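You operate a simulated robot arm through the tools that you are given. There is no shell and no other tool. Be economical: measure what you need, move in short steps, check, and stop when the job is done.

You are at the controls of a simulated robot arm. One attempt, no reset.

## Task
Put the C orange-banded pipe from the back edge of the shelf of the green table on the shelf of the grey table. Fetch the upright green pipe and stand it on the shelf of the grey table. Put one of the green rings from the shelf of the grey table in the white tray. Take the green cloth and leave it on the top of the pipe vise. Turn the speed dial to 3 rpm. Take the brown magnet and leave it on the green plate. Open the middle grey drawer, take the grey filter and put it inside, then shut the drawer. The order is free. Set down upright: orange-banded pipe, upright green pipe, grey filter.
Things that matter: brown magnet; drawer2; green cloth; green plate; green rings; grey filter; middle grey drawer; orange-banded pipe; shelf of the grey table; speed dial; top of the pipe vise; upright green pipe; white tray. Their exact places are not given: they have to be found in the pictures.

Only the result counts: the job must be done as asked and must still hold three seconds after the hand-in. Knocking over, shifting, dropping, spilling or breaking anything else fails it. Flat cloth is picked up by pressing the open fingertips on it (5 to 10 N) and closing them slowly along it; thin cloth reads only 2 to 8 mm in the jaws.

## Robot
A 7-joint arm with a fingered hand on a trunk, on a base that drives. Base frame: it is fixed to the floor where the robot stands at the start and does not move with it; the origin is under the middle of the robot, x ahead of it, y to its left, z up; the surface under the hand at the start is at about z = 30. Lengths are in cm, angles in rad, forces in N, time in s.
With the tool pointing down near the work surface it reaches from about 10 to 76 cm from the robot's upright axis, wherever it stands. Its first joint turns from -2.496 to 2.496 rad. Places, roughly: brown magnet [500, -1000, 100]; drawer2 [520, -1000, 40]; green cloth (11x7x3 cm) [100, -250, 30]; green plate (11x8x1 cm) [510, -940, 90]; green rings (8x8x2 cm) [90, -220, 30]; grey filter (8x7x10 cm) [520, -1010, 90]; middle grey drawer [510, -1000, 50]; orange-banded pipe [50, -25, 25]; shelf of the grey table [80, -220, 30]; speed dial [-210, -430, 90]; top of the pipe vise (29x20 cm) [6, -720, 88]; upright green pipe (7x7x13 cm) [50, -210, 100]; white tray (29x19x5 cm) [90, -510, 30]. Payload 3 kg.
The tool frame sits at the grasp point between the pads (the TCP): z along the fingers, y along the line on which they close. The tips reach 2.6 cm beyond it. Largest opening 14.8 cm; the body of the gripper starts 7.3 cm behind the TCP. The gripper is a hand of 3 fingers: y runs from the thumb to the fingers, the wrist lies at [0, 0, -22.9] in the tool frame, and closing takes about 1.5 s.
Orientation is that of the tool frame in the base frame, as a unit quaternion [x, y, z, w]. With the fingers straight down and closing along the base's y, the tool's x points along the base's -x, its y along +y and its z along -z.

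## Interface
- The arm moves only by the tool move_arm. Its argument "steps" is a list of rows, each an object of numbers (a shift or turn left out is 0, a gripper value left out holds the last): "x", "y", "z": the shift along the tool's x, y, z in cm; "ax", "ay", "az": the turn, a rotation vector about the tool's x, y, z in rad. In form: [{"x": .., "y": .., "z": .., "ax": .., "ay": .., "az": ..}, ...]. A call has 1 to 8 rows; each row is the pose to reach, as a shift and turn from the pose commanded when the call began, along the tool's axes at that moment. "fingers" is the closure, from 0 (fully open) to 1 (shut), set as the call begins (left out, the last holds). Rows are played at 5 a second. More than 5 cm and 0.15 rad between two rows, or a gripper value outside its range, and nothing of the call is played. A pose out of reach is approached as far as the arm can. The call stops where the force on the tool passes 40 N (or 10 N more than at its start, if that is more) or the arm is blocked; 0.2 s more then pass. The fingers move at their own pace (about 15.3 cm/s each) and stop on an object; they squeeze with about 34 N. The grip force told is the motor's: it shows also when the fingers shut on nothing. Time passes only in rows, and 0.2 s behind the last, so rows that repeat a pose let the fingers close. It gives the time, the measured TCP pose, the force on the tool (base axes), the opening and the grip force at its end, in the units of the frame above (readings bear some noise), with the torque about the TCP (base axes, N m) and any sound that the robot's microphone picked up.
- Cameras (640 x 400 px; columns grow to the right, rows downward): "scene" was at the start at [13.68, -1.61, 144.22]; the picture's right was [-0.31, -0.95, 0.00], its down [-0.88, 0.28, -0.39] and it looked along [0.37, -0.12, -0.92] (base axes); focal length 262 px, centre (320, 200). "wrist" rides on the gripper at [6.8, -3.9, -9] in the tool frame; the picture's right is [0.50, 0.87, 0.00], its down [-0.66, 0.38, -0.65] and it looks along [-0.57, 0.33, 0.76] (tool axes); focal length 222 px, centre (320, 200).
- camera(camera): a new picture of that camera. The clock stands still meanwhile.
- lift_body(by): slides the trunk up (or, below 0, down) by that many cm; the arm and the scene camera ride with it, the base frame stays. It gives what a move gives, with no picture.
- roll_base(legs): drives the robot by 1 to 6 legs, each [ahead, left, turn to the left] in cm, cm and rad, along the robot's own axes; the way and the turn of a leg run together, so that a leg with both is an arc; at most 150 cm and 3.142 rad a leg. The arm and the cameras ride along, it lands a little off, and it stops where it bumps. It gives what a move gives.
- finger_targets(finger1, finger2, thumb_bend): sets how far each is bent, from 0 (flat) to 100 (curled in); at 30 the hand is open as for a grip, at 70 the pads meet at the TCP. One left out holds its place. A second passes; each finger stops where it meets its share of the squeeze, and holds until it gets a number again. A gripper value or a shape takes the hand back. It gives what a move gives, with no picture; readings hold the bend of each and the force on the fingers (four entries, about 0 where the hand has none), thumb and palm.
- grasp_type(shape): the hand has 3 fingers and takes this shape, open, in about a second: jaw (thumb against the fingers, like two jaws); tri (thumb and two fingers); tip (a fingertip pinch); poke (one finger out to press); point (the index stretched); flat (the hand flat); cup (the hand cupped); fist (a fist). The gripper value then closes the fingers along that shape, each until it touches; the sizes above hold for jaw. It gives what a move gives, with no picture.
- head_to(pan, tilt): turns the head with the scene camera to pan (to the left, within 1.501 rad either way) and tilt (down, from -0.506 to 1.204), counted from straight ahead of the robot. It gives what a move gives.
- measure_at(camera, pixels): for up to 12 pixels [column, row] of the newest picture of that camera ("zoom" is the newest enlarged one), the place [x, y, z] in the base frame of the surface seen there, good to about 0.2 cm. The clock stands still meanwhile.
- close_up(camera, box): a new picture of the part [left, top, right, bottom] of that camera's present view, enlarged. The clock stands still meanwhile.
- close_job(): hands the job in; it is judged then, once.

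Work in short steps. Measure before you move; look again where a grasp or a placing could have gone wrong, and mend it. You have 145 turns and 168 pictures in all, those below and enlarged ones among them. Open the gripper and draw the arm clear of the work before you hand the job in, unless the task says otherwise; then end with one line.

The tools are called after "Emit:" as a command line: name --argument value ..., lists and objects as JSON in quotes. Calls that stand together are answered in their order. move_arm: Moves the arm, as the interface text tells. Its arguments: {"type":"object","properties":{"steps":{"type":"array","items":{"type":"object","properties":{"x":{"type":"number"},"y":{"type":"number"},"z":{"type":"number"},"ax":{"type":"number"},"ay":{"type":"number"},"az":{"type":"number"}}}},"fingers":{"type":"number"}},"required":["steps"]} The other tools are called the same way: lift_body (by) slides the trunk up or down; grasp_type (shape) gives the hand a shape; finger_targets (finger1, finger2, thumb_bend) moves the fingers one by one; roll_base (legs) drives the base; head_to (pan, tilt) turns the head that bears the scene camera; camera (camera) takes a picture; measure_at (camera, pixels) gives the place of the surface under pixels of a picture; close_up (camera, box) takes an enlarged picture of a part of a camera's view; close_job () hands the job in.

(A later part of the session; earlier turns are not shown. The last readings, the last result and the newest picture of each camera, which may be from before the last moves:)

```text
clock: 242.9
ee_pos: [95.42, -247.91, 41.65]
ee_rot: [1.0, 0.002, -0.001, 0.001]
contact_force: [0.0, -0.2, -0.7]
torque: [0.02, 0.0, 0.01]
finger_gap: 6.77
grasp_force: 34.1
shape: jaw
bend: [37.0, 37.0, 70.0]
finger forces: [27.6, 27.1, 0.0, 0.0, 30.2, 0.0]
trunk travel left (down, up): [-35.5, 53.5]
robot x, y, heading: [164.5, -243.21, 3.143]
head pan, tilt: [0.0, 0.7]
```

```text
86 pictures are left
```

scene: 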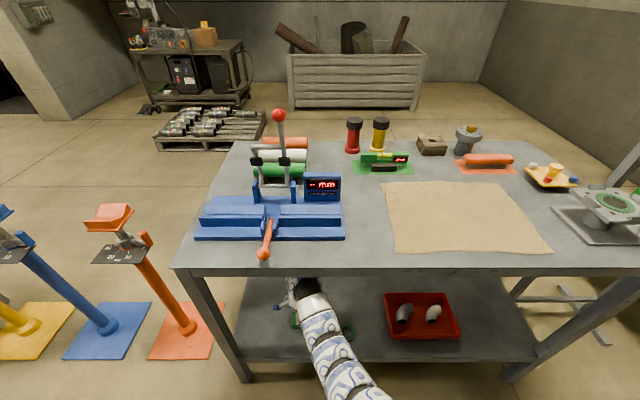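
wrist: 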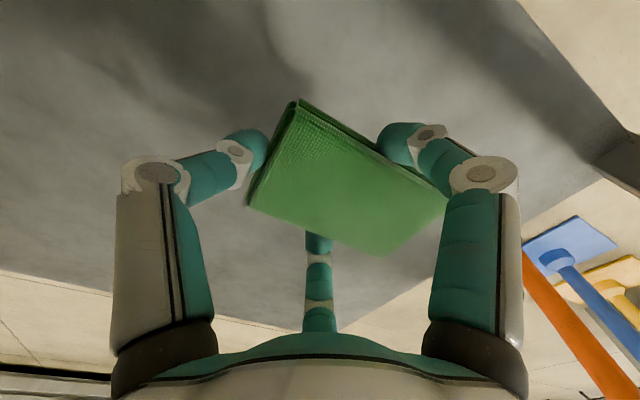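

Cloth held. I back out, raise the trunk to carrying height, retract the arm and strafe back toward the gap.

Emit:
roll_base --legs '[[-60, 0, 0]]'

Emit:
lift_body --by 40

Emit:
lift_body --by 13

Emit:
move_arm --steps '[{"x": 4.5}, {"x": 9}, {"x": 13.5}, {"x": 18}, {"x": 22}, {"x": 22}]'

Emit:
roll_base --legs '[[0, 121, 0], [0, 121, 0], [0, 0, 0.66]]'

Emit:
camera --camera "scene"

```text
clock: 246.3
ee_pos: [155.46, -248.05, 41.64]
ee_rot: [1.0, 0.002, 0.0, -0.001]
contact_force: [0.7, -0.6, -0.1]
torque: [0.01, 0.0, 0.01]
finger_gap: 6.76
grasp_force: 33.9
shape: jaw
bend: [37.0, 37.0, 70.0]
finger forces: [27.7, 27.1, 0.1, 0.1, 30.1, 0.1]
trunk travel left (down, up): [-35.5, 53.5]
robot x, y, heading: [224.78, -243.41, 3.138]
head pan, tilt: [0.0, 0.7]
```

```text
clock: 250.1
ee_pos: [155.45, -247.95, 81.64]
ee_rot: [1.0, 0.001, -0.001, 0.0]
contact_force: [0.6, 0.1, 0.7]
torque: [0.01, 0.01, 0.01]
finger_gap: 6.75
grasp_force: 33.9
shape: jaw
bend: [37.0, 37.0, 70.0]
finger forces: [27.6, 27.1, 0.0, 0.1, 30.0, 0.0]
trunk travel left (down, up): [-75.5, 13.5]
robot x, y, heading: [224.54, -243.3, 3.142]
head pan, tilt: [0.0, 0.7]
```

```text
clock: 251.7
ee_pos: [155.56, -248.04, 94.56]
ee_rot: [1.0, 0.001, -0.001, 0.0]
contact_force: [-0.4, -0.1, -0.1]
torque: [0.05, 0.0, -0.04]
finger_gap: 6.74
grasp_force: 33.8
shape: jaw
bend: [37.0, 37.0, 70.0]
finger forces: [27.7, 27.1, 0.0, 0.0, 30.0, 0.1]
trunk travel left (down, up): [-88.5, 0.5]
robot x, y, heading: [224.7, -243.2, 3.143]
head pan, tilt: [0.0, 0.7]
```

```text
clock: 253.1
ee_pos: [177.57, -248.06, 94.75]
ee_rot: [1.0, 0.003, 0.0, 0.002]
contact_force: [-0.3, 0.1, -0.1]
torque: [0.02, -0.03, 0.0]
finger_gap: 6.7
grasp_force: 33.9
shape: jaw
bend: [37.0, 37.0, 70.0]
finger forces: [27.6, 27.1, 0.1, 0.1, 29.8, 0.0]
trunk travel left (down, up): [-88.5, 0.5]
robot x, y, heading: [224.85, -243.12, 3.139]
head pan, tilt: [0.0, 0.7]
```

```text
clock: 266.8
ee_pos: [195.74, -519.58, 94.69]
ee_rot: [0.94, 0.342, 0.0, 0.001]
contact_force: [0.2, 0.4, 0.3]
torque: [0.01, -0.03, -0.02]
finger_gap: 6.69
grasp_force: 33.8
shape: jaw
bend: [37.0, 37.0, 70.0]
finger forces: [27.6, 27.2, 0.0, 0.0, 29.6, 0.0]
trunk travel left (down, up): [-88.5, 0.5]
robot x, y, heading: [228.62, -485.75, -2.451]
head pan, tilt: [0.0, 0.7]
```

```text
85 pictures are left
```

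scene: 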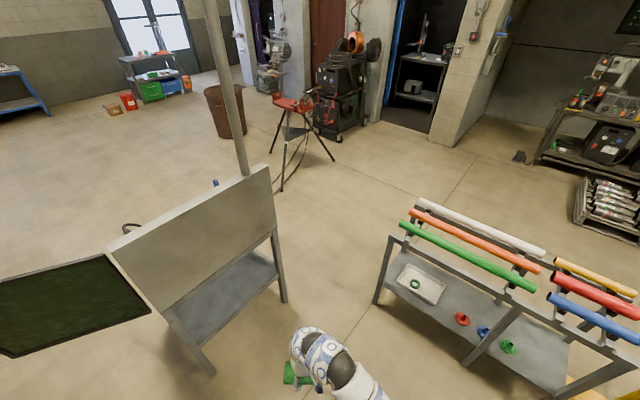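

The gap is ahead between the panel table and rack. I drive the centreline to about (85,−590).

Emit:
roll_base --legs '[[60, -7.2, -0.02], [35, 0, 0], [30, 0, 0], [50, 0, 0]]'

Emit:
head_to --pan 0.3 --tilt 0.6

Emit:
camera --camera "scene"

```text
clock: 276.2
ee_pos: [54.56, -623.07, 94.7]
ee_rot: [0.942, 0.335, 0.0, 0.0]
contact_force: [0.6, 0.3, 0.0]
torque: [0.02, 0.0, -0.02]
finger_gap: 6.68
grasp_force: 33.9
shape: jaw
bend: [37.0, 37.0, 70.0]
finger forces: [27.6, 27.2, 0.0, 0.0, 29.6, 0.1]
trunk travel left (down, up): [-88.5, 0.5]
robot x, y, heading: [88.23, -589.41, -2.459]
head pan, tilt: [0.0, 0.7]
```

```text
clock: 277.0
ee_pos: [54.62, -623.26, 94.61]
ee_rot: [0.942, 0.335, -0.001, 0.001]
contact_force: [0.1, 0.7, -1.0]
torque: [0.0, -0.02, 0.04]
finger_gap: 6.72
grasp_force: 34.2
shape: jaw
bend: [37.0, 37.0, 70.0]
finger forces: [27.5, 27.2, 0.0, 0.0, 29.7, 0.0]
trunk travel left (down, up): [-88.5, 0.5]
robot x, y, heading: [88.36, -589.89, -2.458]
head pan, tilt: [0.3, 0.6]
```

```text
84 pictures are left
```

scene: 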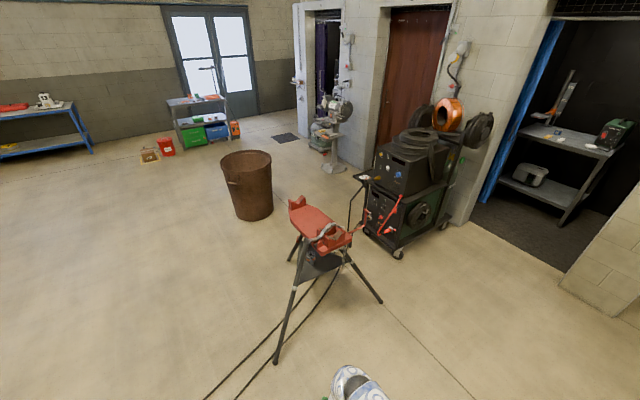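

The pipe vise is the red-topped tripod at (320,220). I enlarge and measure it.

Emit:
close_up --camera "scene" --box '[270, 180, 380, 270]'

Emit:
measure_at --camera "scene" --pixels '[[276, 360], [381, 302], [290, 260], [215, 390], [315, 212], [335, 235], [305, 198], [240, 360]]'

```text
4.44 times, centred on (325, 225) of scene
```

zoom: 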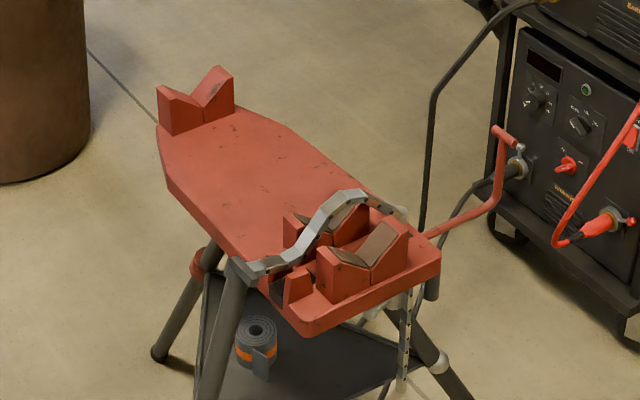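

```text
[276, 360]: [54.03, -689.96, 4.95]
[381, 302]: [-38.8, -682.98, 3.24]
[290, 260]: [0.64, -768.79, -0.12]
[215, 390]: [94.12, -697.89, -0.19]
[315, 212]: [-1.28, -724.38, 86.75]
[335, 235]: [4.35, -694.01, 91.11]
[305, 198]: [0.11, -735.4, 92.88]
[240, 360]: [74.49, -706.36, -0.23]
```

Emit:
measure_at --camera "zoom" --pixels '[[165, 145], [270, 130], [360, 190], [235, 250], [245, 170], [210, 200], [300, 170], [195, 90], [275, 190], [285, 210], [345, 195], [260, 265]]'

```text
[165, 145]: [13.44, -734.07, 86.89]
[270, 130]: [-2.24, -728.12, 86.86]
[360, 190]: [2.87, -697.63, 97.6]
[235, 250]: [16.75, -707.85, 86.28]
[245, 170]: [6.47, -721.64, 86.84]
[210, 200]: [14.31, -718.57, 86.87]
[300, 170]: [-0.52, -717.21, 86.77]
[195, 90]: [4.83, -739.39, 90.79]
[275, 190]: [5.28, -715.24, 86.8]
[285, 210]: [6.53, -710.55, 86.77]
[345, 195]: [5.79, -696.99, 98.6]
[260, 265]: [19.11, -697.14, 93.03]
```

The flat top spans x −5…17, y −737…−708 at z 86.8; strap and jaws (to z 98.6) lie at y>−708. I raise the arm, turn to face −y, and position at about (1,−640).

Emit:
move_arm --steps '[{"z": -4}, {"z": -8}, {"z": -12}, {"z": -15}, {"z": -15}]'

Emit:
roll_base --legs '[[0, 0, 0.887], [20, -43, 0], [20, -44, 0]]'

Emit:
head_to --pan 0 --tilt 0.9

Emit:
camera --camera "scene"

```text
clock: 278.2
ee_pos: [54.77, -623.15, 109.86]
ee_rot: [0.942, 0.336, 0.0, 0.001]
contact_force: [0.0, 0.3, -0.3]
torque: [0.01, 0.0, -0.03]
finger_gap: 6.59
grasp_force: 34.0
shape: jaw
bend: [38.0, 37.0, 70.0]
finger forces: [27.5, 27.3, 0.1, 0.1, 29.1, 0.1]
trunk travel left (down, up): [-88.5, 0.5]
robot x, y, heading: [88.31, -589.93, -2.459]
head pan, tilt: [0.3, 0.6]
```

```text
clock: 285.8
ee_pos: [7.13, -677.54, 109.75]
ee_rot: [0.699, 0.715, 0.001, 0.001]
contact_force: [-0.8, -0.8, 0.1]
torque: [-0.03, 0.02, -0.01]
finger_gap: 6.58
grasp_force: 34.1
shape: jaw
bend: [38.0, 37.0, 70.0]
finger forces: [27.4, 27.2, 0.0, 0.0, 29.1, 0.0]
trunk travel left (down, up): [-88.5, 0.5]
robot x, y, heading: [1.4, -630.52, -1.559]
head pan, tilt: [0.3, 0.6]
```

```text
clock: 286.6
ee_pos: [7.1, -677.49, 109.76]
ee_rot: [0.699, 0.715, 0.0, 0.001]
contact_force: [0.2, 0.2, -0.4]
torque: [0.02, -0.05, 0.01]
finger_gap: 6.59
grasp_force: 33.9
shape: jaw
bend: [38.0, 37.0, 70.0]
finger forces: [27.4, 27.3, 0.0, 0.0, 29.0, 0.1]
trunk travel left (down, up): [-88.5, 0.5]
robot x, y, heading: [1.45, -630.39, -1.552]
head pan, tilt: [0.0, 0.901]
```

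```text
82 pictures are left
```

scene: 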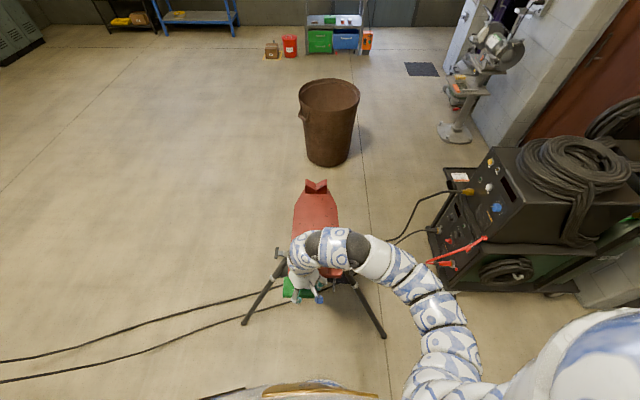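

Now I extend the arm forward 22 cm and move ahead 21 cm so that the hand is over the flat top.

Emit:
move_arm --steps '[{"x": -4.5}, {"x": -9}, {"x": -13.5}, {"x": -18}, {"x": -22}, {"x": -22}]'

Emit:
roll_base --legs '[[21, 0, -0.015]]'

Emit:
camera --camera "wrist"

Emit:
camera --camera "scene"

```text
clock: 288.0
ee_pos: [7.63, -699.45, 109.96]
ee_rot: [0.699, 0.715, -0.001, 0.0]
contact_force: [0.2, -0.8, 0.0]
torque: [0.0, 0.03, -0.02]
finger_gap: 6.52
grasp_force: 34.0
shape: jaw
bend: [38.0, 38.0, 70.0]
finger forces: [27.4, 27.3, 0.0, 0.0, 28.4, 0.1]
trunk travel left (down, up): [-88.5, 0.5]
robot x, y, heading: [1.75, -631.08, -1.55]
head pan, tilt: [0.0, 0.901]
```

```text
clock: 289.7
ee_pos: [6.68, -720.89, 109.87]
ee_rot: [0.706, 0.708, 0.0, -0.001]
contact_force: [0.1, 0.0, 0.0]
torque: [0.07, -0.02, -0.01]
finger_gap: 6.51
grasp_force: 34.0
shape: jaw
bend: [38.0, 38.0, 70.0]
finger forces: [27.4, 27.4, 0.0, 0.1, 28.6, 0.0]
trunk travel left (down, up): [-88.5, 0.5]
robot x, y, heading: [2.15, -651.67, -1.57]
head pan, tilt: [0.0, 0.901]
```

```text
81 pictures are left
```

wrist: 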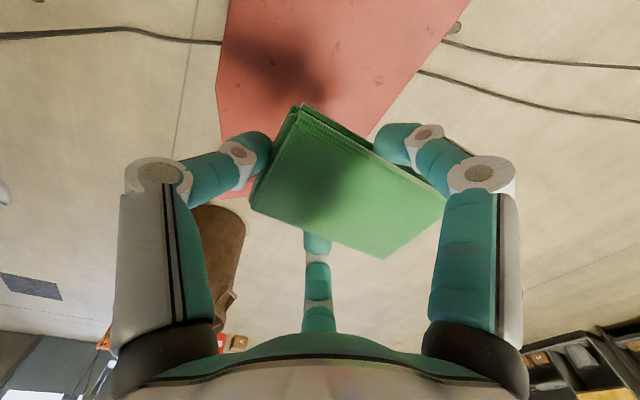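

```text
80 pictures are left
```

scene: 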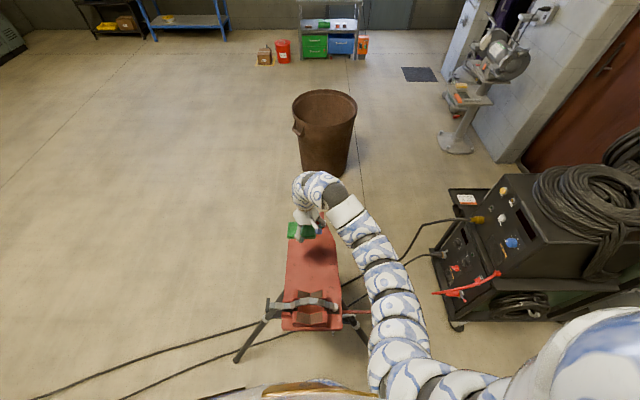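

The hand is over the flat top; I shift 2 cm toward its middle and descend to just above contact.

Emit:
move_arm --steps '[{"y": -2, "z": 4}, {"y": -2, "z": 8}, {"y": -2, "z": 12}, {"y": -2, "z": 16}, {"y": -2, "z": 18.5}, {"y": -2, "z": 18.9}, {"y": -2, "z": 18.9}]'

Emit:
camera --camera "wrist"

```text
clock: 291.3
ee_pos: [4.54, -720.75, 91.13]
ee_rot: [0.706, 0.708, -0.001, 0.001]
contact_force: [0.0, -0.2, -0.1]
torque: [-0.04, -0.01, -0.01]
finger_gap: 6.5
grasp_force: 33.9
shape: jaw
bend: [38.0, 38.0, 69.0]
finger forces: [27.5, 27.3, 0.1, 0.1, 28.2, 0.0]
trunk travel left (down, up): [-88.5, 0.5]
robot x, y, heading: [1.32, -651.92, -1.572]
head pan, tilt: [0.0, 0.901]
```

```text
79 pictures are left
```

wrist: 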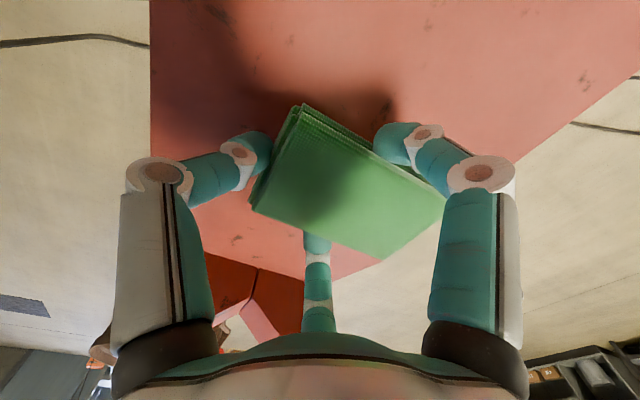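

I move 2 cm away from the V-block (tool x +2) and lower to light contact.

Emit:
move_arm --steps '[{"x": 2}, {"x": 2, "z": 0.5}, {"x": 2, "z": 0.9}, {"x": 2, "z": 1.1}, {"x": 2, "z": 1.1}]'

```text
clock: 292.5
ee_pos: [4.56, -718.92, 90.16]
ee_rot: [0.706, 0.708, 0.0, 0.001]
contact_force: [-0.3, 0.1, 0.2]
torque: [-0.01, -0.01, 0.0]
finger_gap: 6.47
grasp_force: 33.7
shape: jaw
bend: [38.0, 38.0, 69.0]
finger forces: [27.5, 27.4, 0.0, 0.0, 28.2, 0.0]
trunk travel left (down, up): [-88.5, 0.5]
robot x, y, heading: [2.07, -651.84, -1.568]
head pan, tilt: [0.0, 0.901]
```

Emit:
move_arm --steps '[{"z": 0.2}, {"z": 0.4}, {"z": 0.4}]'

Emit:
move_arm --steps '[{"z": 0}, {"z": 0}, {"z": 0}, {"z": 0}, {"z": 0}, {"z": 0}]' --fingers 0.3

Emit:
move_arm --steps '[{"z": -2}, {"z": -6}, {"z": -10}, {"z": -14}, {"z": -18}, {"z": -20}]'

Emit:
camera --camera "wrist"

```text
clock: 293.3
ee_pos: [4.56, -718.89, 89.85]
ee_rot: [0.706, 0.708, -0.001, 0.002]
contact_force: [0.2, 0.0, 17.4]
torque: [0.09, -0.03, 0.01]
finger_gap: 6.52
grasp_force: 34.6
shape: jaw
bend: [38.0, 38.0, 69.0]
finger forces: [29.8, 29.0, 0.0, 0.1, 31.1, 0.0]
trunk travel left (down, up): [-88.5, 0.5]
robot x, y, heading: [1.73, -651.99, -1.571]
head pan, tilt: [0.0, 0.901]
```

```text
clock: 294.7
ee_pos: [4.75, -718.89, 89.6]
ee_rot: [0.706, 0.708, -0.001, 0.002]
contact_force: [-3.5, -2.2, 14.3]
torque: [0.15, -0.31, -0.02]
finger_gap: 9.86
grasp_force: 0.1
shape: jaw
bend: [31.0, 28.0, 74.0]
finger forces: [9.1, 4.9, 0.1, 0.1, 0.0, 0.1]
trunk travel left (down, up): [-88.5, 0.5]
robot x, y, heading: [1.43, -651.43, -1.573]
head pan, tilt: [0.0, 0.901]
```

```text
clock: 296.1
ee_pos: [4.74, -718.72, 109.59]
ee_rot: [0.706, 0.708, 0.0, 0.001]
contact_force: [-0.5, -0.3, 0.2]
torque: [0.04, 0.01, -0.01]
finger_gap: 10.34
grasp_force: 0.1
shape: jaw
bend: [28.0, 28.0, 74.0]
finger forces: [0.0, 0.1, 0.1, 0.0, 0.0, 0.0]
trunk travel left (down, up): [-88.5, 0.5]
robot x, y, heading: [1.61, -651.6, -1.572]
head pan, tilt: [0.0, 0.901]
```

```text
78 pictures are left
```

wrist: 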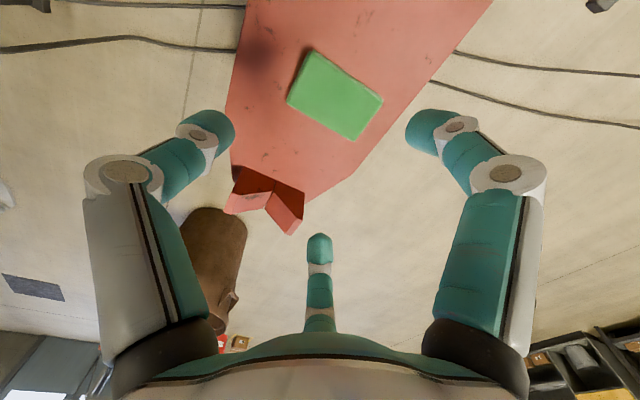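

The cloth lies on the vise top at (335,95). I back away, retract the arm, and turn toward the far corner (heading ≈−0.6) to look.

Emit:
roll_base --legs '[[-28, 0, 0]]'

Emit:
move_arm --steps '[{"x": 4.5}, {"x": 9}, {"x": 13.5}, {"x": 18}, {"x": 22}, {"x": 22}]'

Emit:
roll_base --legs '[[0, 0, 0.95]]'

Emit:
head_to --pan 0 --tilt 0.35

Emit:
camera --camera "scene"

```text
clock: 298.1
ee_pos: [4.68, -690.58, 109.59]
ee_rot: [0.707, 0.708, 0.0, 0.001]
contact_force: [0.1, -0.6, 0.2]
torque: [-0.03, -0.04, -0.01]
finger_gap: 10.33
grasp_force: 0.0
shape: jaw
bend: [28.0, 28.0, 74.0]
finger forces: [0.1, 0.0, 0.1, 0.0, 0.0, 0.1]
trunk travel left (down, up): [-88.5, 0.5]
robot x, y, heading: [1.55, -623.51, -1.569]
head pan, tilt: [0.0, 0.901]
```

```text
clock: 299.4
ee_pos: [4.55, -668.44, 109.51]
ee_rot: [0.707, 0.707, 0.0, 0.0]
contact_force: [0.0, 0.3, 0.6]
torque: [-0.01, 0.03, 0.0]
finger_gap: 10.37
grasp_force: 0.0
shape: jaw
bend: [28.0, 28.0, 74.0]
finger forces: [0.0, 0.0, 0.0, 0.0, 0.0, 0.1]
trunk travel left (down, up): [-88.5, 0.5]
robot x, y, heading: [1.74, -623.78, -1.57]
head pan, tilt: [0.0, 0.901]
```

```text
clock: 302.3
ee_pos: [40.48, -646.55, 109.53]
ee_rot: [0.294, 0.956, 0.0, 0.001]
contact_force: [0.4, 0.5, 0.1]
torque: [-0.02, 0.02, 0.01]
finger_gap: 10.32
grasp_force: 0.0
shape: jaw
bend: [28.0, 28.0, 74.0]
finger forces: [0.0, 0.0, 0.1, 0.1, 0.0, 0.0]
trunk travel left (down, up): [-88.5, 0.5]
robot x, y, heading: [1.77, -623.48, -0.6]
head pan, tilt: [0.0, 0.901]
```

```text
clock: 303.3
ee_pos: [40.41, -646.63, 109.51]
ee_rot: [0.294, 0.956, 0.001, 0.001]
contact_force: [-0.4, 0.8, -0.4]
torque: [0.0, 0.0, 0.03]
finger_gap: 10.35
grasp_force: 0.0
shape: jaw
bend: [28.0, 28.0, 74.0]
finger forces: [0.0, 0.0, 0.1, 0.0, 0.1, 0.0]
trunk travel left (down, up): [-88.5, 0.5]
robot x, y, heading: [1.57, -623.59, -0.598]
head pan, tilt: [0.0, 0.351]
```

```text
77 pictures are left
```

scene: 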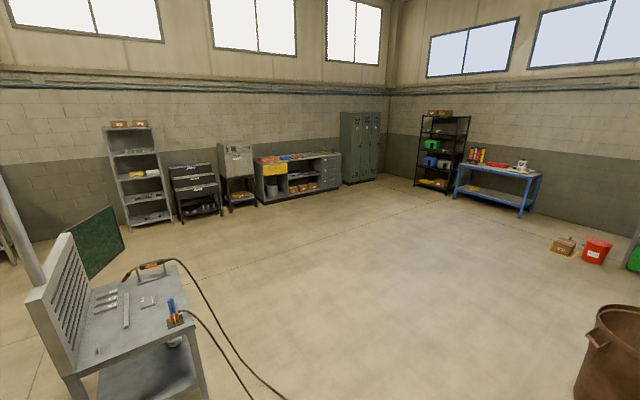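

The grey bench with drawers is at (300,170). To avoid the cable on the floor I go back through the gap and around the panelled table.

Emit:
roll_base --legs '[[0, 0, 1.26], [40, -13.6, 0], [40, -13.6, 0], [55, 0, 0]]'

```text
clock: 314.0
ee_pos: [160.53, -536.09, 109.82]
ee_rot: [-0.315, 0.949, 0.001, 0.004]
contact_force: [-0.9, -0.9, 0.1]
torque: [0.07, -0.1, 0.01]
finger_gap: 10.36
grasp_force: 0.0
shape: jaw
bend: [28.0, 28.0, 74.0]
finger forces: [0.1, 0.0, 0.1, 0.0, 0.0, 0.1]
trunk travel left (down, up): [-88.5, 0.5]
robot x, y, heading: [126.44, -564.65, 0.637]
head pan, tilt: [0.0, 0.351]
```

On track but a little near the panel table; I trim 4 left and continue out of the gap.

Emit:
roll_base --legs '[[6, 4, 0.02], [80, 0, 0], [0, 0, -0.66], [60, 0, 0]]'

Emit:
head_to --pan -0.9 --tilt 0.45

Emit:
camera --camera "scene"

```text
clock: 323.7
ee_pos: [298.61, -508.69, 109.55]
ee_rot: [0.008, 1.0, 0.001, 0.001]
contact_force: [-0.1, 0.6, 0.1]
torque: [-0.02, 0.01, 0.01]
finger_gap: 10.37
grasp_force: 0.1
shape: jaw
bend: [28.0, 28.0, 74.0]
finger forces: [0.1, 0.0, 0.0, 0.1, 0.1, 0.0]
trunk travel left (down, up): [-88.5, 0.5]
robot x, y, heading: [253.45, -511.01, -0.026]
head pan, tilt: [0.0, 0.351]
```

```text
clock: 324.9
ee_pos: [298.5, -508.55, 109.56]
ee_rot: [0.008, 1.0, 0.0, 0.001]
contact_force: [-0.3, -1.0, 0.6]
torque: [0.01, 0.0, -0.02]
finger_gap: 10.34
grasp_force: 0.2
shape: jaw
bend: [28.0, 28.0, 74.0]
finger forces: [0.1, 0.0, 0.0, 0.0, 0.0, 0.1]
trunk travel left (down, up): [-88.5, 0.5]
robot x, y, heading: [253.43, -510.52, -0.019]
head pan, tilt: [-0.901, 0.45]
```

```text
76 pictures are left
```

scene: 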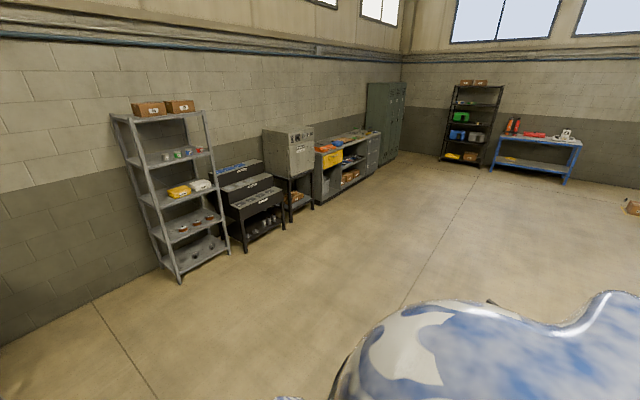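

Emit:
measure_at --camera "scene" --pixels '[[180, 282], [246, 250], [318, 203], [366, 170], [372, 150], [345, 152], [285, 222], [390, 160]]'

Emit:
roll_base --legs '[[30, -110, 0.02], [30, -110, 0], [30, -110, 0], [30, -110, 0]]'

Emit:
head_to --pan 0 --tilt 0.5

Emit:
camera --camera "scene"

```text
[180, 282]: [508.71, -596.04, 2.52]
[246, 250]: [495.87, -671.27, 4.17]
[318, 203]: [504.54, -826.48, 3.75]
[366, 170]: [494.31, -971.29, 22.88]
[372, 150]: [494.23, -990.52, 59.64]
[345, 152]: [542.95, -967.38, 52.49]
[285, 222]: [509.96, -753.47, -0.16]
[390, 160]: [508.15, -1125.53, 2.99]
```

```text
clock: 346.9
ee_pos: [422.75, -946.0, 109.53]
ee_rot: [-0.013, 1.0, 0.001, 0.001]
contact_force: [-0.1, 0.1, 0.8]
torque: [0.02, 0.03, 0.04]
finger_gap: 10.34
grasp_force: 0.1
shape: jaw
bend: [28.0, 28.0, 74.0]
finger forces: [0.1, 0.0, 0.0, 0.0, 0.1, 0.0]
trunk travel left (down, up): [-88.5, 0.5]
robot x, y, heading: [378.23, -949.85, 0.021]
head pan, tilt: [-0.901, 0.45]
```

```text
clock: 348.1
ee_pos: [422.62, -945.85, 109.5]
ee_rot: [-0.013, 1.0, 0.0, 0.001]
contact_force: [0.1, -0.2, 0.0]
torque: [-0.01, 0.0, 0.01]
finger_gap: 10.35
grasp_force: 0.0
shape: jaw
bend: [28.0, 28.0, 74.0]
finger forces: [0.0, 0.0, 0.1, 0.1, 0.0, 0.0]
trunk travel left (down, up): [-88.5, 0.5]
robot x, y, heading: [377.92, -949.44, 0.02]
head pan, tilt: [0.0, 0.499]
```

```text
75 pictures are left
```

scene: 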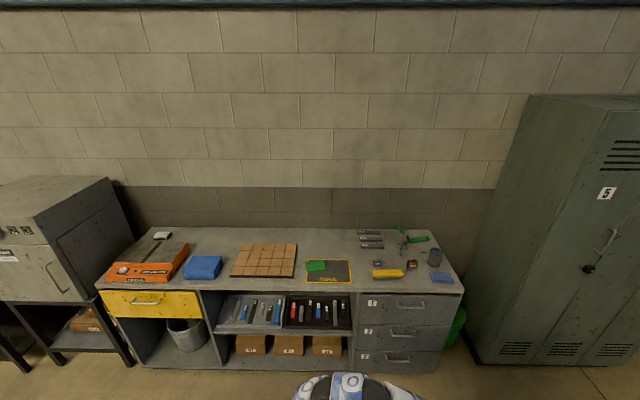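

The bench with three grey drawers (365–450, 300–365) is in view. I enlarge the right part.

Emit:
close_up --camera "scene" --box '[290, 210, 480, 300]'

Emit:
close_up --camera "scene" --box '[350, 285, 460, 375]'

```text
3.37 times, centred on (385, 255) of scene
```

zoom: 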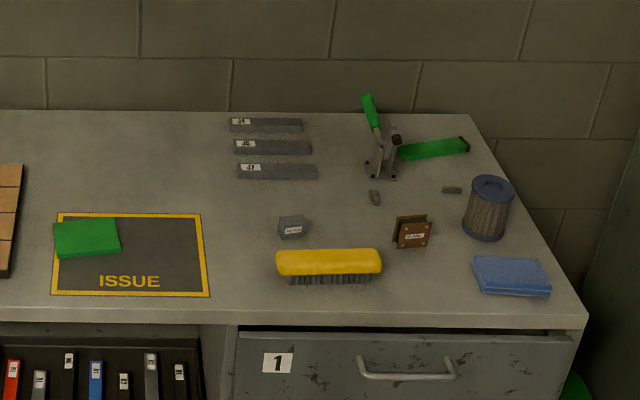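

```text
4.44 times, centred on (405, 330) of scene
```

zoom: 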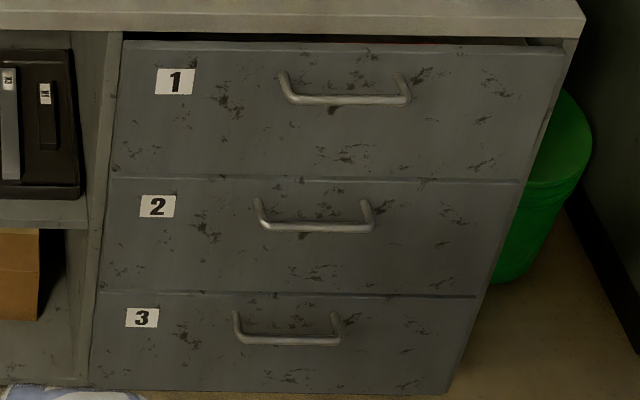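

Drawer 2's handle bar is at zoom (313,226). I measure handle, fronts, and scene pixels of magnet, plate, and filter.

Emit:
measure_at --camera "zoom" --pixels '[[275, 223], [313, 226], [360, 227], [260, 205], [368, 205], [200, 240], [480, 250], [110, 240], [345, 99], [300, 340], [115, 178], [520, 183]]'

Emit:
close_up --camera "scene" --box '[370, 235, 470, 300]'

```text
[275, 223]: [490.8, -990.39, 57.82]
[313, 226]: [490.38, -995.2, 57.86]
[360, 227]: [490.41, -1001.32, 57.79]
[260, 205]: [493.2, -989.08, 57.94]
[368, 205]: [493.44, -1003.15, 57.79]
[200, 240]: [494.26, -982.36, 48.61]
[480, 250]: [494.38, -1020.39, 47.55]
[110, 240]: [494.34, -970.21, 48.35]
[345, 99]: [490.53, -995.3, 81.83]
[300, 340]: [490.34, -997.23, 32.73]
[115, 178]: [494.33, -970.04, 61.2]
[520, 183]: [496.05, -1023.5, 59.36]
```

```text
6.15 times, centred on (420, 268) of scene
```

zoom: 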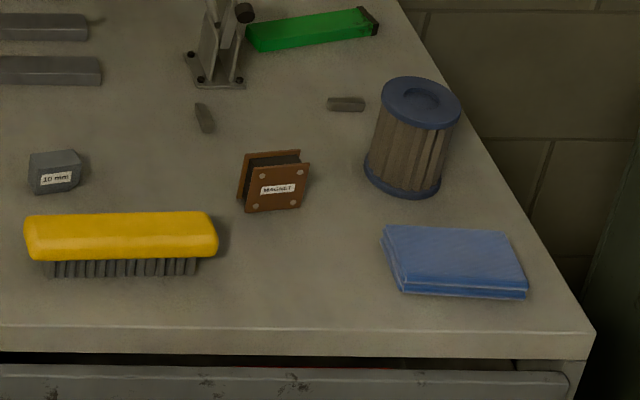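

Emit:
measure_at --camera "zoom" --pixels '[[243, 208], [303, 203], [250, 158], [297, 152], [307, 168], [238, 195], [275, 160], [420, 78], [420, 120], [386, 100], [459, 103], [400, 195]]'

Emit:
measure_at --camera "scene" --pixels '[[316, 266], [306, 269], [308, 284], [350, 283], [330, 275], [400, 270], [435, 275], [400, 292]]'

```text
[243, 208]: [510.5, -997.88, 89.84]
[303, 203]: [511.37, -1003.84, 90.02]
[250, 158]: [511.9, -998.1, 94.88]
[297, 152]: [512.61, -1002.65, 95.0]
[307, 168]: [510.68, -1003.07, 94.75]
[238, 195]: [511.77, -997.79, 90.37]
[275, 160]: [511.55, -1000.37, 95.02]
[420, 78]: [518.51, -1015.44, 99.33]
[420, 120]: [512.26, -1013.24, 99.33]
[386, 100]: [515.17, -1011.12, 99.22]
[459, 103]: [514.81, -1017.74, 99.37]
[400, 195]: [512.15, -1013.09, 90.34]
```

```text
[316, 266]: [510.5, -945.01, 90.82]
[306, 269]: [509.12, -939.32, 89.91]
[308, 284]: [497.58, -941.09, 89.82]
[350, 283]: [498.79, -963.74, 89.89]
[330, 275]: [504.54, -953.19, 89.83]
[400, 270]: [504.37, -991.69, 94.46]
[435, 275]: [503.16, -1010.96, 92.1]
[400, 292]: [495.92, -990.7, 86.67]
```

Magnet: about (511.7,−1000.8), z 90–95; filter: centre (515.3,−1014.4), top 99.3; plate near (510.5,−945). I rotate the hand +1.57 so the thumb comes from the front, extend the arm, and drive up to the magnet.

Emit:
move_arm --steps '[{"x": -3, "az": 0.15}, {"x": -6, "az": 0.3}, {"x": -9, "az": 0.45}, {"x": -12, "az": 0.6}, {"x": -15, "az": 0.75}, {"x": -18, "az": 0.9}, {"x": -21, "az": 1.05}, {"x": -23, "az": 1.2}]' --fingers 0.4

Emit:
move_arm --steps '[{"az": 0.15}, {"az": 0.3}, {"az": 0.39}, {"az": 0.39}]'

Emit:
roll_base --legs '[[0, -55, -0.02], [65, 0, 0]]'

Emit:
camera --camera "wrist"

Emit:
camera --camera "scene"

```text
clock: 349.9
ee_pos: [445.64, -945.38, 109.62]
ee_rot: [0.554, 0.832, 0.0, 0.0]
contact_force: [0.6, -0.3, -0.4]
torque: [0.02, 0.0, 0.02]
finger_gap: 8.92
grasp_force: 0.1
shape: jaw
bend: [32.0, 32.0, 70.0]
finger forces: [0.0, 0.0, 0.1, 0.1, 0.1, 0.0]
trunk travel left (down, up): [-88.5, 0.5]
robot x, y, heading: [377.57, -950.09, 0.014]
head pan, tilt: [0.0, 0.499]
```

```text
clock: 350.9
ee_pos: [445.6, -945.35, 109.55]
ee_rot: [0.704, 0.71, 0.001, 0.001]
contact_force: [0.2, 0.1, 1.0]
torque: [0.02, -0.01, 0.0]
finger_gap: 8.94
grasp_force: 0.0
shape: jaw
bend: [32.0, 32.0, 70.0]
finger forces: [0.0, 0.0, 0.0, 0.1, 0.0, 0.0]
trunk travel left (down, up): [-88.5, 0.5]
robot x, y, heading: [377.65, -949.81, 0.022]
head pan, tilt: [0.0, 0.499]
```

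```text
clock: 357.3
ee_pos: [510.2, -1002.84, 109.49]
ee_rot: [0.716, 0.698, 0.001, -0.001]
contact_force: [0.0, -0.4, 0.4]
torque: [0.0, -0.03, -0.01]
finger_gap: 8.91
grasp_force: 0.0
shape: jaw
bend: [32.0, 32.0, 70.0]
finger forces: [0.0, 0.0, 0.0, 0.1, 0.0, 0.1]
trunk travel left (down, up): [-88.5, 0.5]
robot x, y, heading: [442.09, -1004.99, -0.012]
head pan, tilt: [0.0, 0.499]
```

```text
71 pictures are left
```

wrist: 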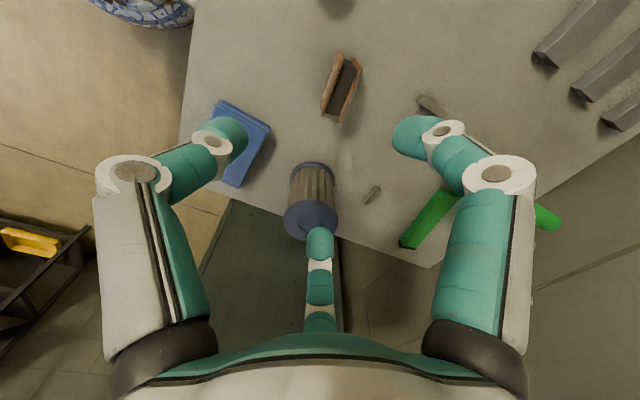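

```text
70 pictures are left
```

scene: 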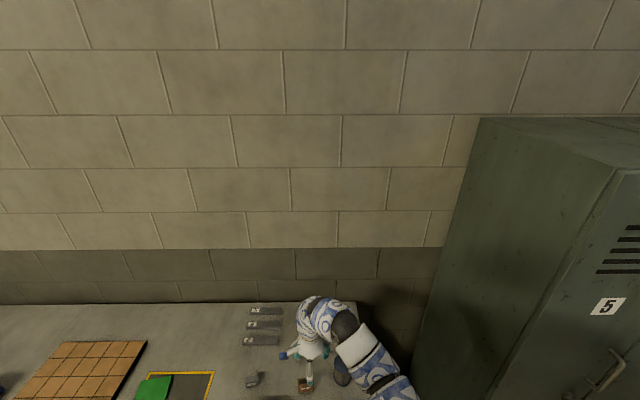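

Emit:
measure_at --camera "wrist" --pixels '[[337, 57], [359, 68], [345, 85], [326, 108], [340, 115], [345, 62], [335, 95], [312, 222], [292, 222], [334, 222], [372, 195], [427, 105]]'

Emit:
close_up --camera "wrist" --box '[290, 30, 400, 140]'

```text
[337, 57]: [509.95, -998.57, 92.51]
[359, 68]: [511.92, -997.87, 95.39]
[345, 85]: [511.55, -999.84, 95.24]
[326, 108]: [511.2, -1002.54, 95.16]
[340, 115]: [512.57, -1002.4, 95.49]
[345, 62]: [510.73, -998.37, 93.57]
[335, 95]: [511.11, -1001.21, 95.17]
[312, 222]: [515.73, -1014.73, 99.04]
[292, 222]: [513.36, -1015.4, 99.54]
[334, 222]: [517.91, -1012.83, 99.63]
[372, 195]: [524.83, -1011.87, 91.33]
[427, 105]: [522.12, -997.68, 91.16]
```

```text
3.64 times, centred on (345, 85) of wrist
```

zoom: 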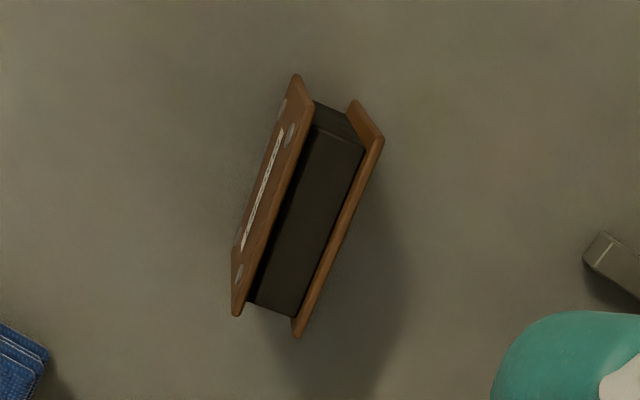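

Emit:
measure_at --camera "zoom" --pixels '[[303, 95], [240, 305], [376, 140], [298, 328], [272, 200], [340, 235], [305, 220], [330, 130], [275, 295]]'

```text
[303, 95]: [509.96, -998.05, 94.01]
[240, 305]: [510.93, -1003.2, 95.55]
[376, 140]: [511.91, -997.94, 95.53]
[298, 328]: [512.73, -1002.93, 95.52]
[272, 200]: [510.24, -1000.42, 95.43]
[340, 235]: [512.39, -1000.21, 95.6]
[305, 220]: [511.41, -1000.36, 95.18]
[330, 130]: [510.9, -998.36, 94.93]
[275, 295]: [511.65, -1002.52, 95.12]
```

Magnet centre (511.4,−1000.5), top 95.5. I move above it and descend with closure 0.5.

Emit:
move_arm --steps '[{"x": 2.34, "y": 1.25}, {"x": 2.34, "y": 1.25, "z": 4}, {"x": 2.34, "y": 1.25, "z": 8}, {"x": 2.34, "y": 1.25, "z": 11}, {"x": 2.34, "y": 1.25, "z": 11}]' --fingers 0.5

Emit:
camera --camera "wrist"

```text
clock: 358.5
ee_pos: [511.59, -1000.58, 98.6]
ee_rot: [0.715, 0.699, 0.0, 0.001]
contact_force: [0.4, 0.0, -0.8]
torque: [0.01, 0.0, 0.0]
finger_gap: 7.44
grasp_force: 0.0
shape: jaw
bend: [36.0, 36.0, 70.0]
finger forces: [0.0, 0.0, 0.0, 0.0, 0.0, 0.1]
trunk travel left (down, up): [-88.5, 0.5]
robot x, y, heading: [442.36, -1005.24, -0.015]
head pan, tilt: [0.0, 0.499]
```

```text
68 pictures are left
```

wrist: 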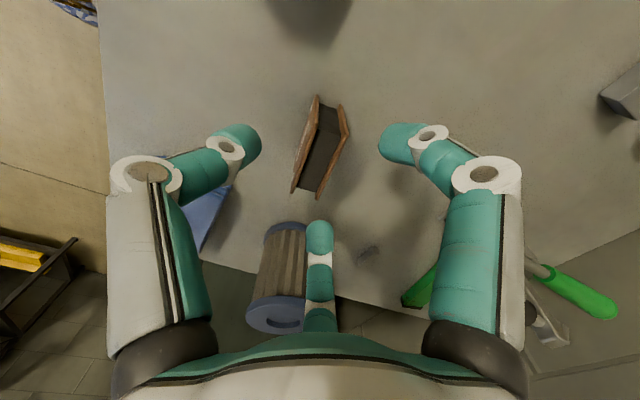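

Clear of the filter by about 2 cm; I descend 5.6 and close.

Emit:
move_arm --steps '[{"z": 2}, {"z": 4}, {"z": 5.6}, {"z": 5.6}]'

Emit:
move_arm --steps '[{"z": 0}, {"z": 0}, {"z": 0}, {"z": 0}, {"z": 0}, {"z": 0}, {"z": 0}]' --fingers 1

Emit:
camera --camera "wrist"

```text
clock: 359.5
ee_pos: [511.42, -1000.67, 92.91]
ee_rot: [0.716, 0.698, 0.001, -0.001]
contact_force: [0.1, 0.1, -0.7]
torque: [0.0, -0.01, 0.01]
finger_gap: 7.42
grasp_force: 0.1
shape: jaw
bend: [36.0, 36.0, 70.0]
finger forces: [0.0, 0.1, 0.1, 0.1, 0.0, 0.0]
trunk travel left (down, up): [-88.5, 0.5]
robot x, y, heading: [441.97, -1005.19, -0.011]
head pan, tilt: [0.0, 0.499]
```

```text
clock: 361.1
ee_pos: [511.28, -1000.53, 92.85]
ee_rot: [0.716, 0.699, 0.001, 0.0]
contact_force: [-0.6, 0.3, -0.2]
torque: [-0.01, -0.03, -0.04]
finger_gap: 2.74
grasp_force: 33.7
shape: jaw
bend: [76.0, 77.0, 70.0]
finger forces: [23.1, 27.7, 0.0, 0.0, 31.4, 0.1]
trunk travel left (down, up): [-88.5, 0.5]
robot x, y, heading: [442.07, -1004.94, -0.012]
head pan, tilt: [0.0, 0.499]
```

```text
67 pictures are left
```

wrist: 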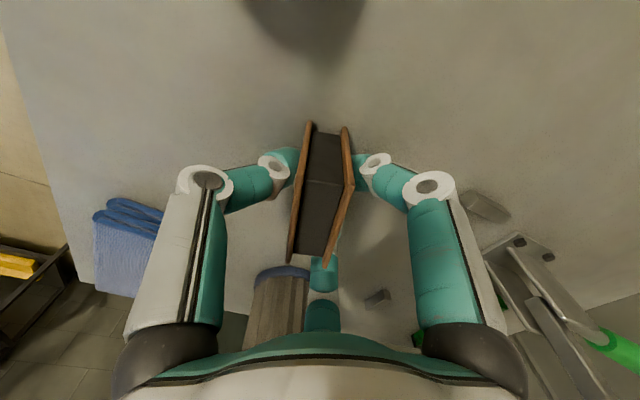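

Gripped (2.7 cm). I lift 15 cm, strafe left 55 cm and look for the plate.

Emit:
move_arm --steps '[{"z": -2}, {"z": -5}, {"z": -8}, {"z": -11}, {"z": -14}, {"z": -14}]'

Emit:
roll_base --legs '[[0, 55.5, 0.012]]'

Emit:
head_to --pan 0 --tilt 1.0

Emit:
camera --camera "wrist"

Emit:
camera --camera "scene"

```text
clock: 362.5
ee_pos: [511.48, -1000.37, 107.0]
ee_rot: [0.716, 0.698, 0.001, 0.001]
contact_force: [0.9, 0.1, -1.2]
torque: [0.02, -0.02, 0.0]
finger_gap: 2.67
grasp_force: 34.2
shape: jaw
bend: [76.0, 78.0, 70.0]
finger forces: [24.0, 27.8, 0.0, 0.0, 31.7, 0.0]
trunk travel left (down, up): [-88.5, 0.5]
robot x, y, heading: [442.53, -1005.08, -0.01]
head pan, tilt: [0.0, 0.499]
```

```text
clock: 365.7
ee_pos: [511.69, -943.62, 106.97]
ee_rot: [0.71, 0.704, 0.001, 0.002]
contact_force: [-0.2, 1.1, -1.9]
torque: [-0.01, -0.04, 0.0]
finger_gap: 2.67
grasp_force: 34.2
shape: jaw
bend: [76.0, 78.0, 70.0]
finger forces: [24.1, 27.7, 0.0, 0.0, 31.6, 0.0]
trunk travel left (down, up): [-88.5, 0.5]
robot x, y, heading: [442.22, -949.23, 0.002]
head pan, tilt: [0.0, 0.499]
```

```text
clock: 366.6
ee_pos: [511.68, -943.66, 107.0]
ee_rot: [0.71, 0.704, 0.001, 0.001]
contact_force: [-0.7, 0.3, -2.2]
torque: [-0.01, -0.03, 0.0]
finger_gap: 2.67
grasp_force: 34.1
shape: jaw
bend: [76.0, 78.0, 70.0]
finger forces: [24.0, 27.6, 0.0, 0.0, 31.8, 0.0]
trunk travel left (down, up): [-88.5, 0.5]
robot x, y, heading: [442.55, -949.4, 0.002]
head pan, tilt: [0.0, 1.0]
```

```text
66 pictures are left
```

wrist: 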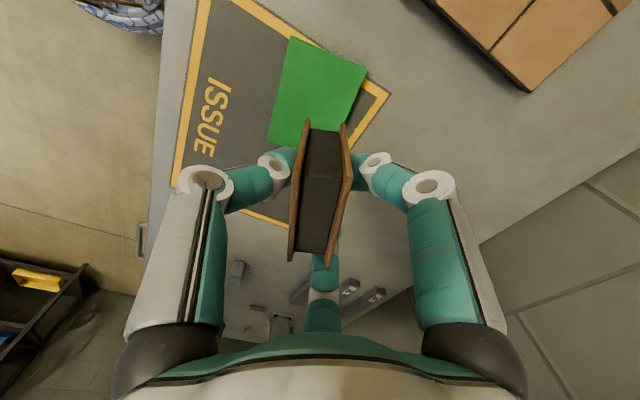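

```text
65 pictures are left
```

scene: 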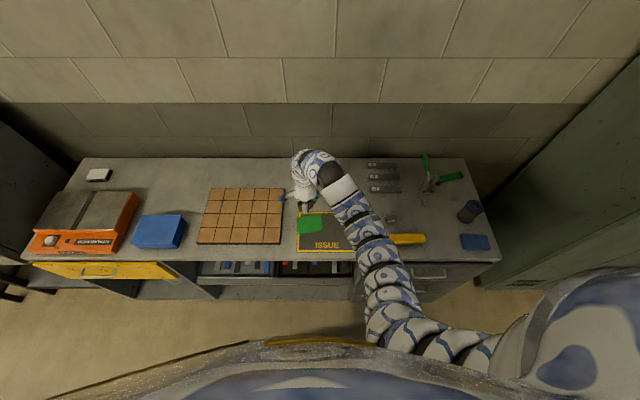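

Emit:
measure_at --camera "wrist" --pixels '[[293, 41], [363, 68], [270, 140], [343, 122], [320, 80], [385, 95]]'

```text
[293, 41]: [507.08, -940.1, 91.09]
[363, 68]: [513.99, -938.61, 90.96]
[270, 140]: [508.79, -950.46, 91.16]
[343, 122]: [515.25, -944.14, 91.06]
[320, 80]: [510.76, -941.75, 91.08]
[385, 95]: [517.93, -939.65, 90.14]
```

Plate centre (511.4,−944.5), top z 91.05. I shift and lower to just above contact (TCP z≈94.3).

Emit:
move_arm --steps '[{"x": -0.85, "y": -0.3, "z": 4}, {"x": -0.85, "y": -0.3, "z": 8}, {"x": -0.85, "y": -0.3, "z": 11.5}, {"x": -0.85, "y": -0.3, "z": 12.5}, {"x": -0.85, "y": -0.3, "z": 12.5}]'

Emit:
move_arm --steps '[{"z": 0.2}, {"z": 0.4}, {"z": 0.5}, {"z": 0.5}]'

```text
clock: 367.8
ee_pos: [511.49, -944.64, 94.64]
ee_rot: [0.71, 0.704, 0.0, 0.0]
contact_force: [-0.6, 0.6, -2.3]
torque: [-0.02, -0.03, 0.03]
finger_gap: 2.63
grasp_force: 34.0
shape: jaw
bend: [76.0, 78.0, 70.0]
finger forces: [23.8, 26.7, 0.0, 0.0, 31.2, 0.1]
trunk travel left (down, up): [-88.5, 0.5]
robot x, y, heading: [442.43, -949.01, -0.001]
head pan, tilt: [0.0, 1.0]
```

```text
clock: 368.8
ee_pos: [511.5, -944.65, 93.99]
ee_rot: [0.71, 0.704, 0.0, 0.0]
contact_force: [-0.6, 0.7, -2.1]
torque: [-0.01, 0.0, 0.03]
finger_gap: 2.65
grasp_force: 34.2
shape: jaw
bend: [76.0, 78.0, 70.0]
finger forces: [23.8, 26.8, 0.1, 0.1, 31.2, 0.0]
trunk travel left (down, up): [-88.5, 0.5]
robot x, y, heading: [442.51, -949.07, 0.005]
head pan, tilt: [0.0, 1.0]
```

Still carrying; a little lower until contact.

Emit:
move_arm --steps '[{"z": 0.15}, {"z": 0.3}, {"z": 0.3}]'

```text
clock: 369.6
ee_pos: [511.37, -944.54, 93.79]
ee_rot: [0.71, 0.704, 0.001, 0.001]
contact_force: [0.7, -0.7, 5.6]
torque: [0.14, 0.18, 0.02]
finger_gap: 2.68
grasp_force: 34.1
shape: jaw
bend: [76.0, 78.0, 70.0]
finger forces: [25.2, 27.4, 0.1, 0.0, 32.7, 0.0]
trunk travel left (down, up): [-88.5, 0.5]
robot x, y, heading: [442.53, -949.29, 0.003]
head pan, tilt: [0.0, 1.0]
```

Emit:
move_arm --steps '[{"z": 0}, {"z": 0}, {"z": 0}, {"z": 0}, {"z": 0}, {"z": 0}]' --fingers 0.5

Emit:
move_arm --steps '[{"z": -3}, {"z": -7}, {"z": -11}, {"z": -15}, {"z": -15}]'

Emit:
camera --camera "wrist"

```text
clock: 371.0
ee_pos: [511.26, -944.52, 93.76]
ee_rot: [0.71, 0.704, 0.001, 0.001]
contact_force: [-0.7, -0.5, -0.3]
torque: [-0.02, 0.02, 0.01]
finger_gap: 7.36
grasp_force: 0.1
shape: jaw
bend: [36.0, 36.0, 70.0]
finger forces: [0.1, 0.0, 0.1, 0.1, 0.1, 0.1]
trunk travel left (down, up): [-88.5, 0.5]
robot x, y, heading: [442.1, -949.39, 0.005]
head pan, tilt: [0.0, 1.0]
```

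```text
clock: 372.2
ee_pos: [511.34, -944.41, 108.51]
ee_rot: [0.71, 0.704, 0.001, 0.001]
contact_force: [-1.0, -0.8, -1.2]
torque: [-0.03, -0.04, -0.01]
finger_gap: 7.41
grasp_force: 0.1
shape: jaw
bend: [36.0, 36.0, 70.0]
finger forces: [0.1, 0.1, 0.0, 0.1, 0.0, 0.0]
trunk travel left (down, up): [-88.5, 0.5]
robot x, y, heading: [442.07, -949.01, 0.005]
head pan, tilt: [0.0, 1.0]
```

```text
64 pictures are left
```

wrist: 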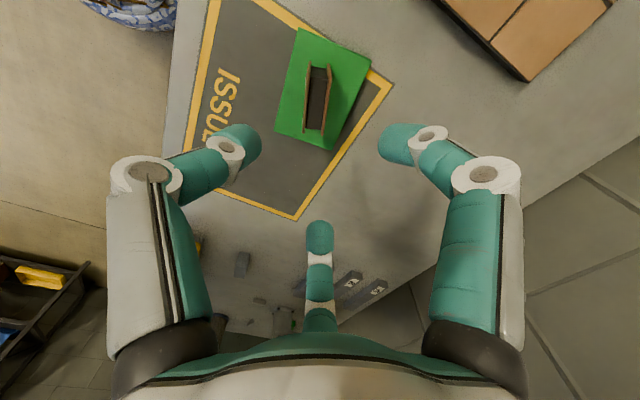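

Magnet rests on the plate. Because the open drawer will keep the base too far from the filter, I first set the filter on the free mat area near the front edge. I move over the filter now.

Emit:
roll_base --legs '[[3.6, -69.8, 0]]'

Emit:
camera --camera "wrist"

```text
clock: 376.0
ee_pos: [515.12, -1013.19, 108.48]
ee_rot: [0.711, 0.703, 0.001, 0.0]
contact_force: [-0.6, 0.5, 0.3]
torque: [-0.01, 0.02, -0.01]
finger_gap: 7.4
grasp_force: 0.0
shape: jaw
bend: [36.0, 36.0, 70.0]
finger forces: [0.0, 0.0, 0.0, 0.0, 0.0, 0.0]
trunk travel left (down, up): [-88.5, 0.5]
robot x, y, heading: [446.51, -1017.83, 0.002]
head pan, tilt: [0.0, 1.0]
```

```text
63 pictures are left
```

wrist: 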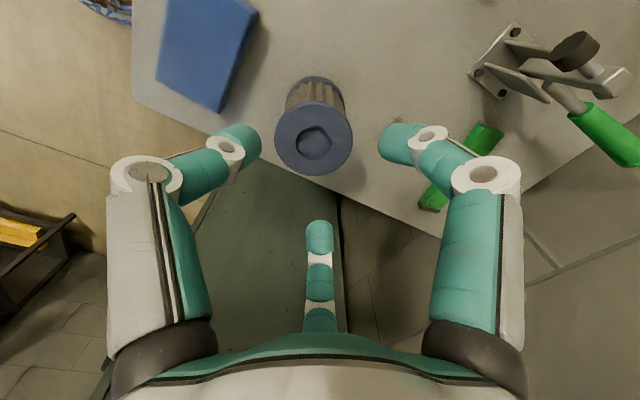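

Emit:
measure_at --camera "wrist" --pixels '[[281, 145], [346, 145], [314, 108], [314, 172], [420, 200], [490, 130], [200, 60], [225, 105]]'

```text
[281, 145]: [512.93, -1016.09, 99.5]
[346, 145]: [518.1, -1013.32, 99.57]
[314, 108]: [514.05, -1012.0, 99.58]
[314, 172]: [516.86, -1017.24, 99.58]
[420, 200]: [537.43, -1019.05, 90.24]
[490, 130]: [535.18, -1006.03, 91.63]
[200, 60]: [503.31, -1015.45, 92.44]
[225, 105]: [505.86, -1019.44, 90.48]
```

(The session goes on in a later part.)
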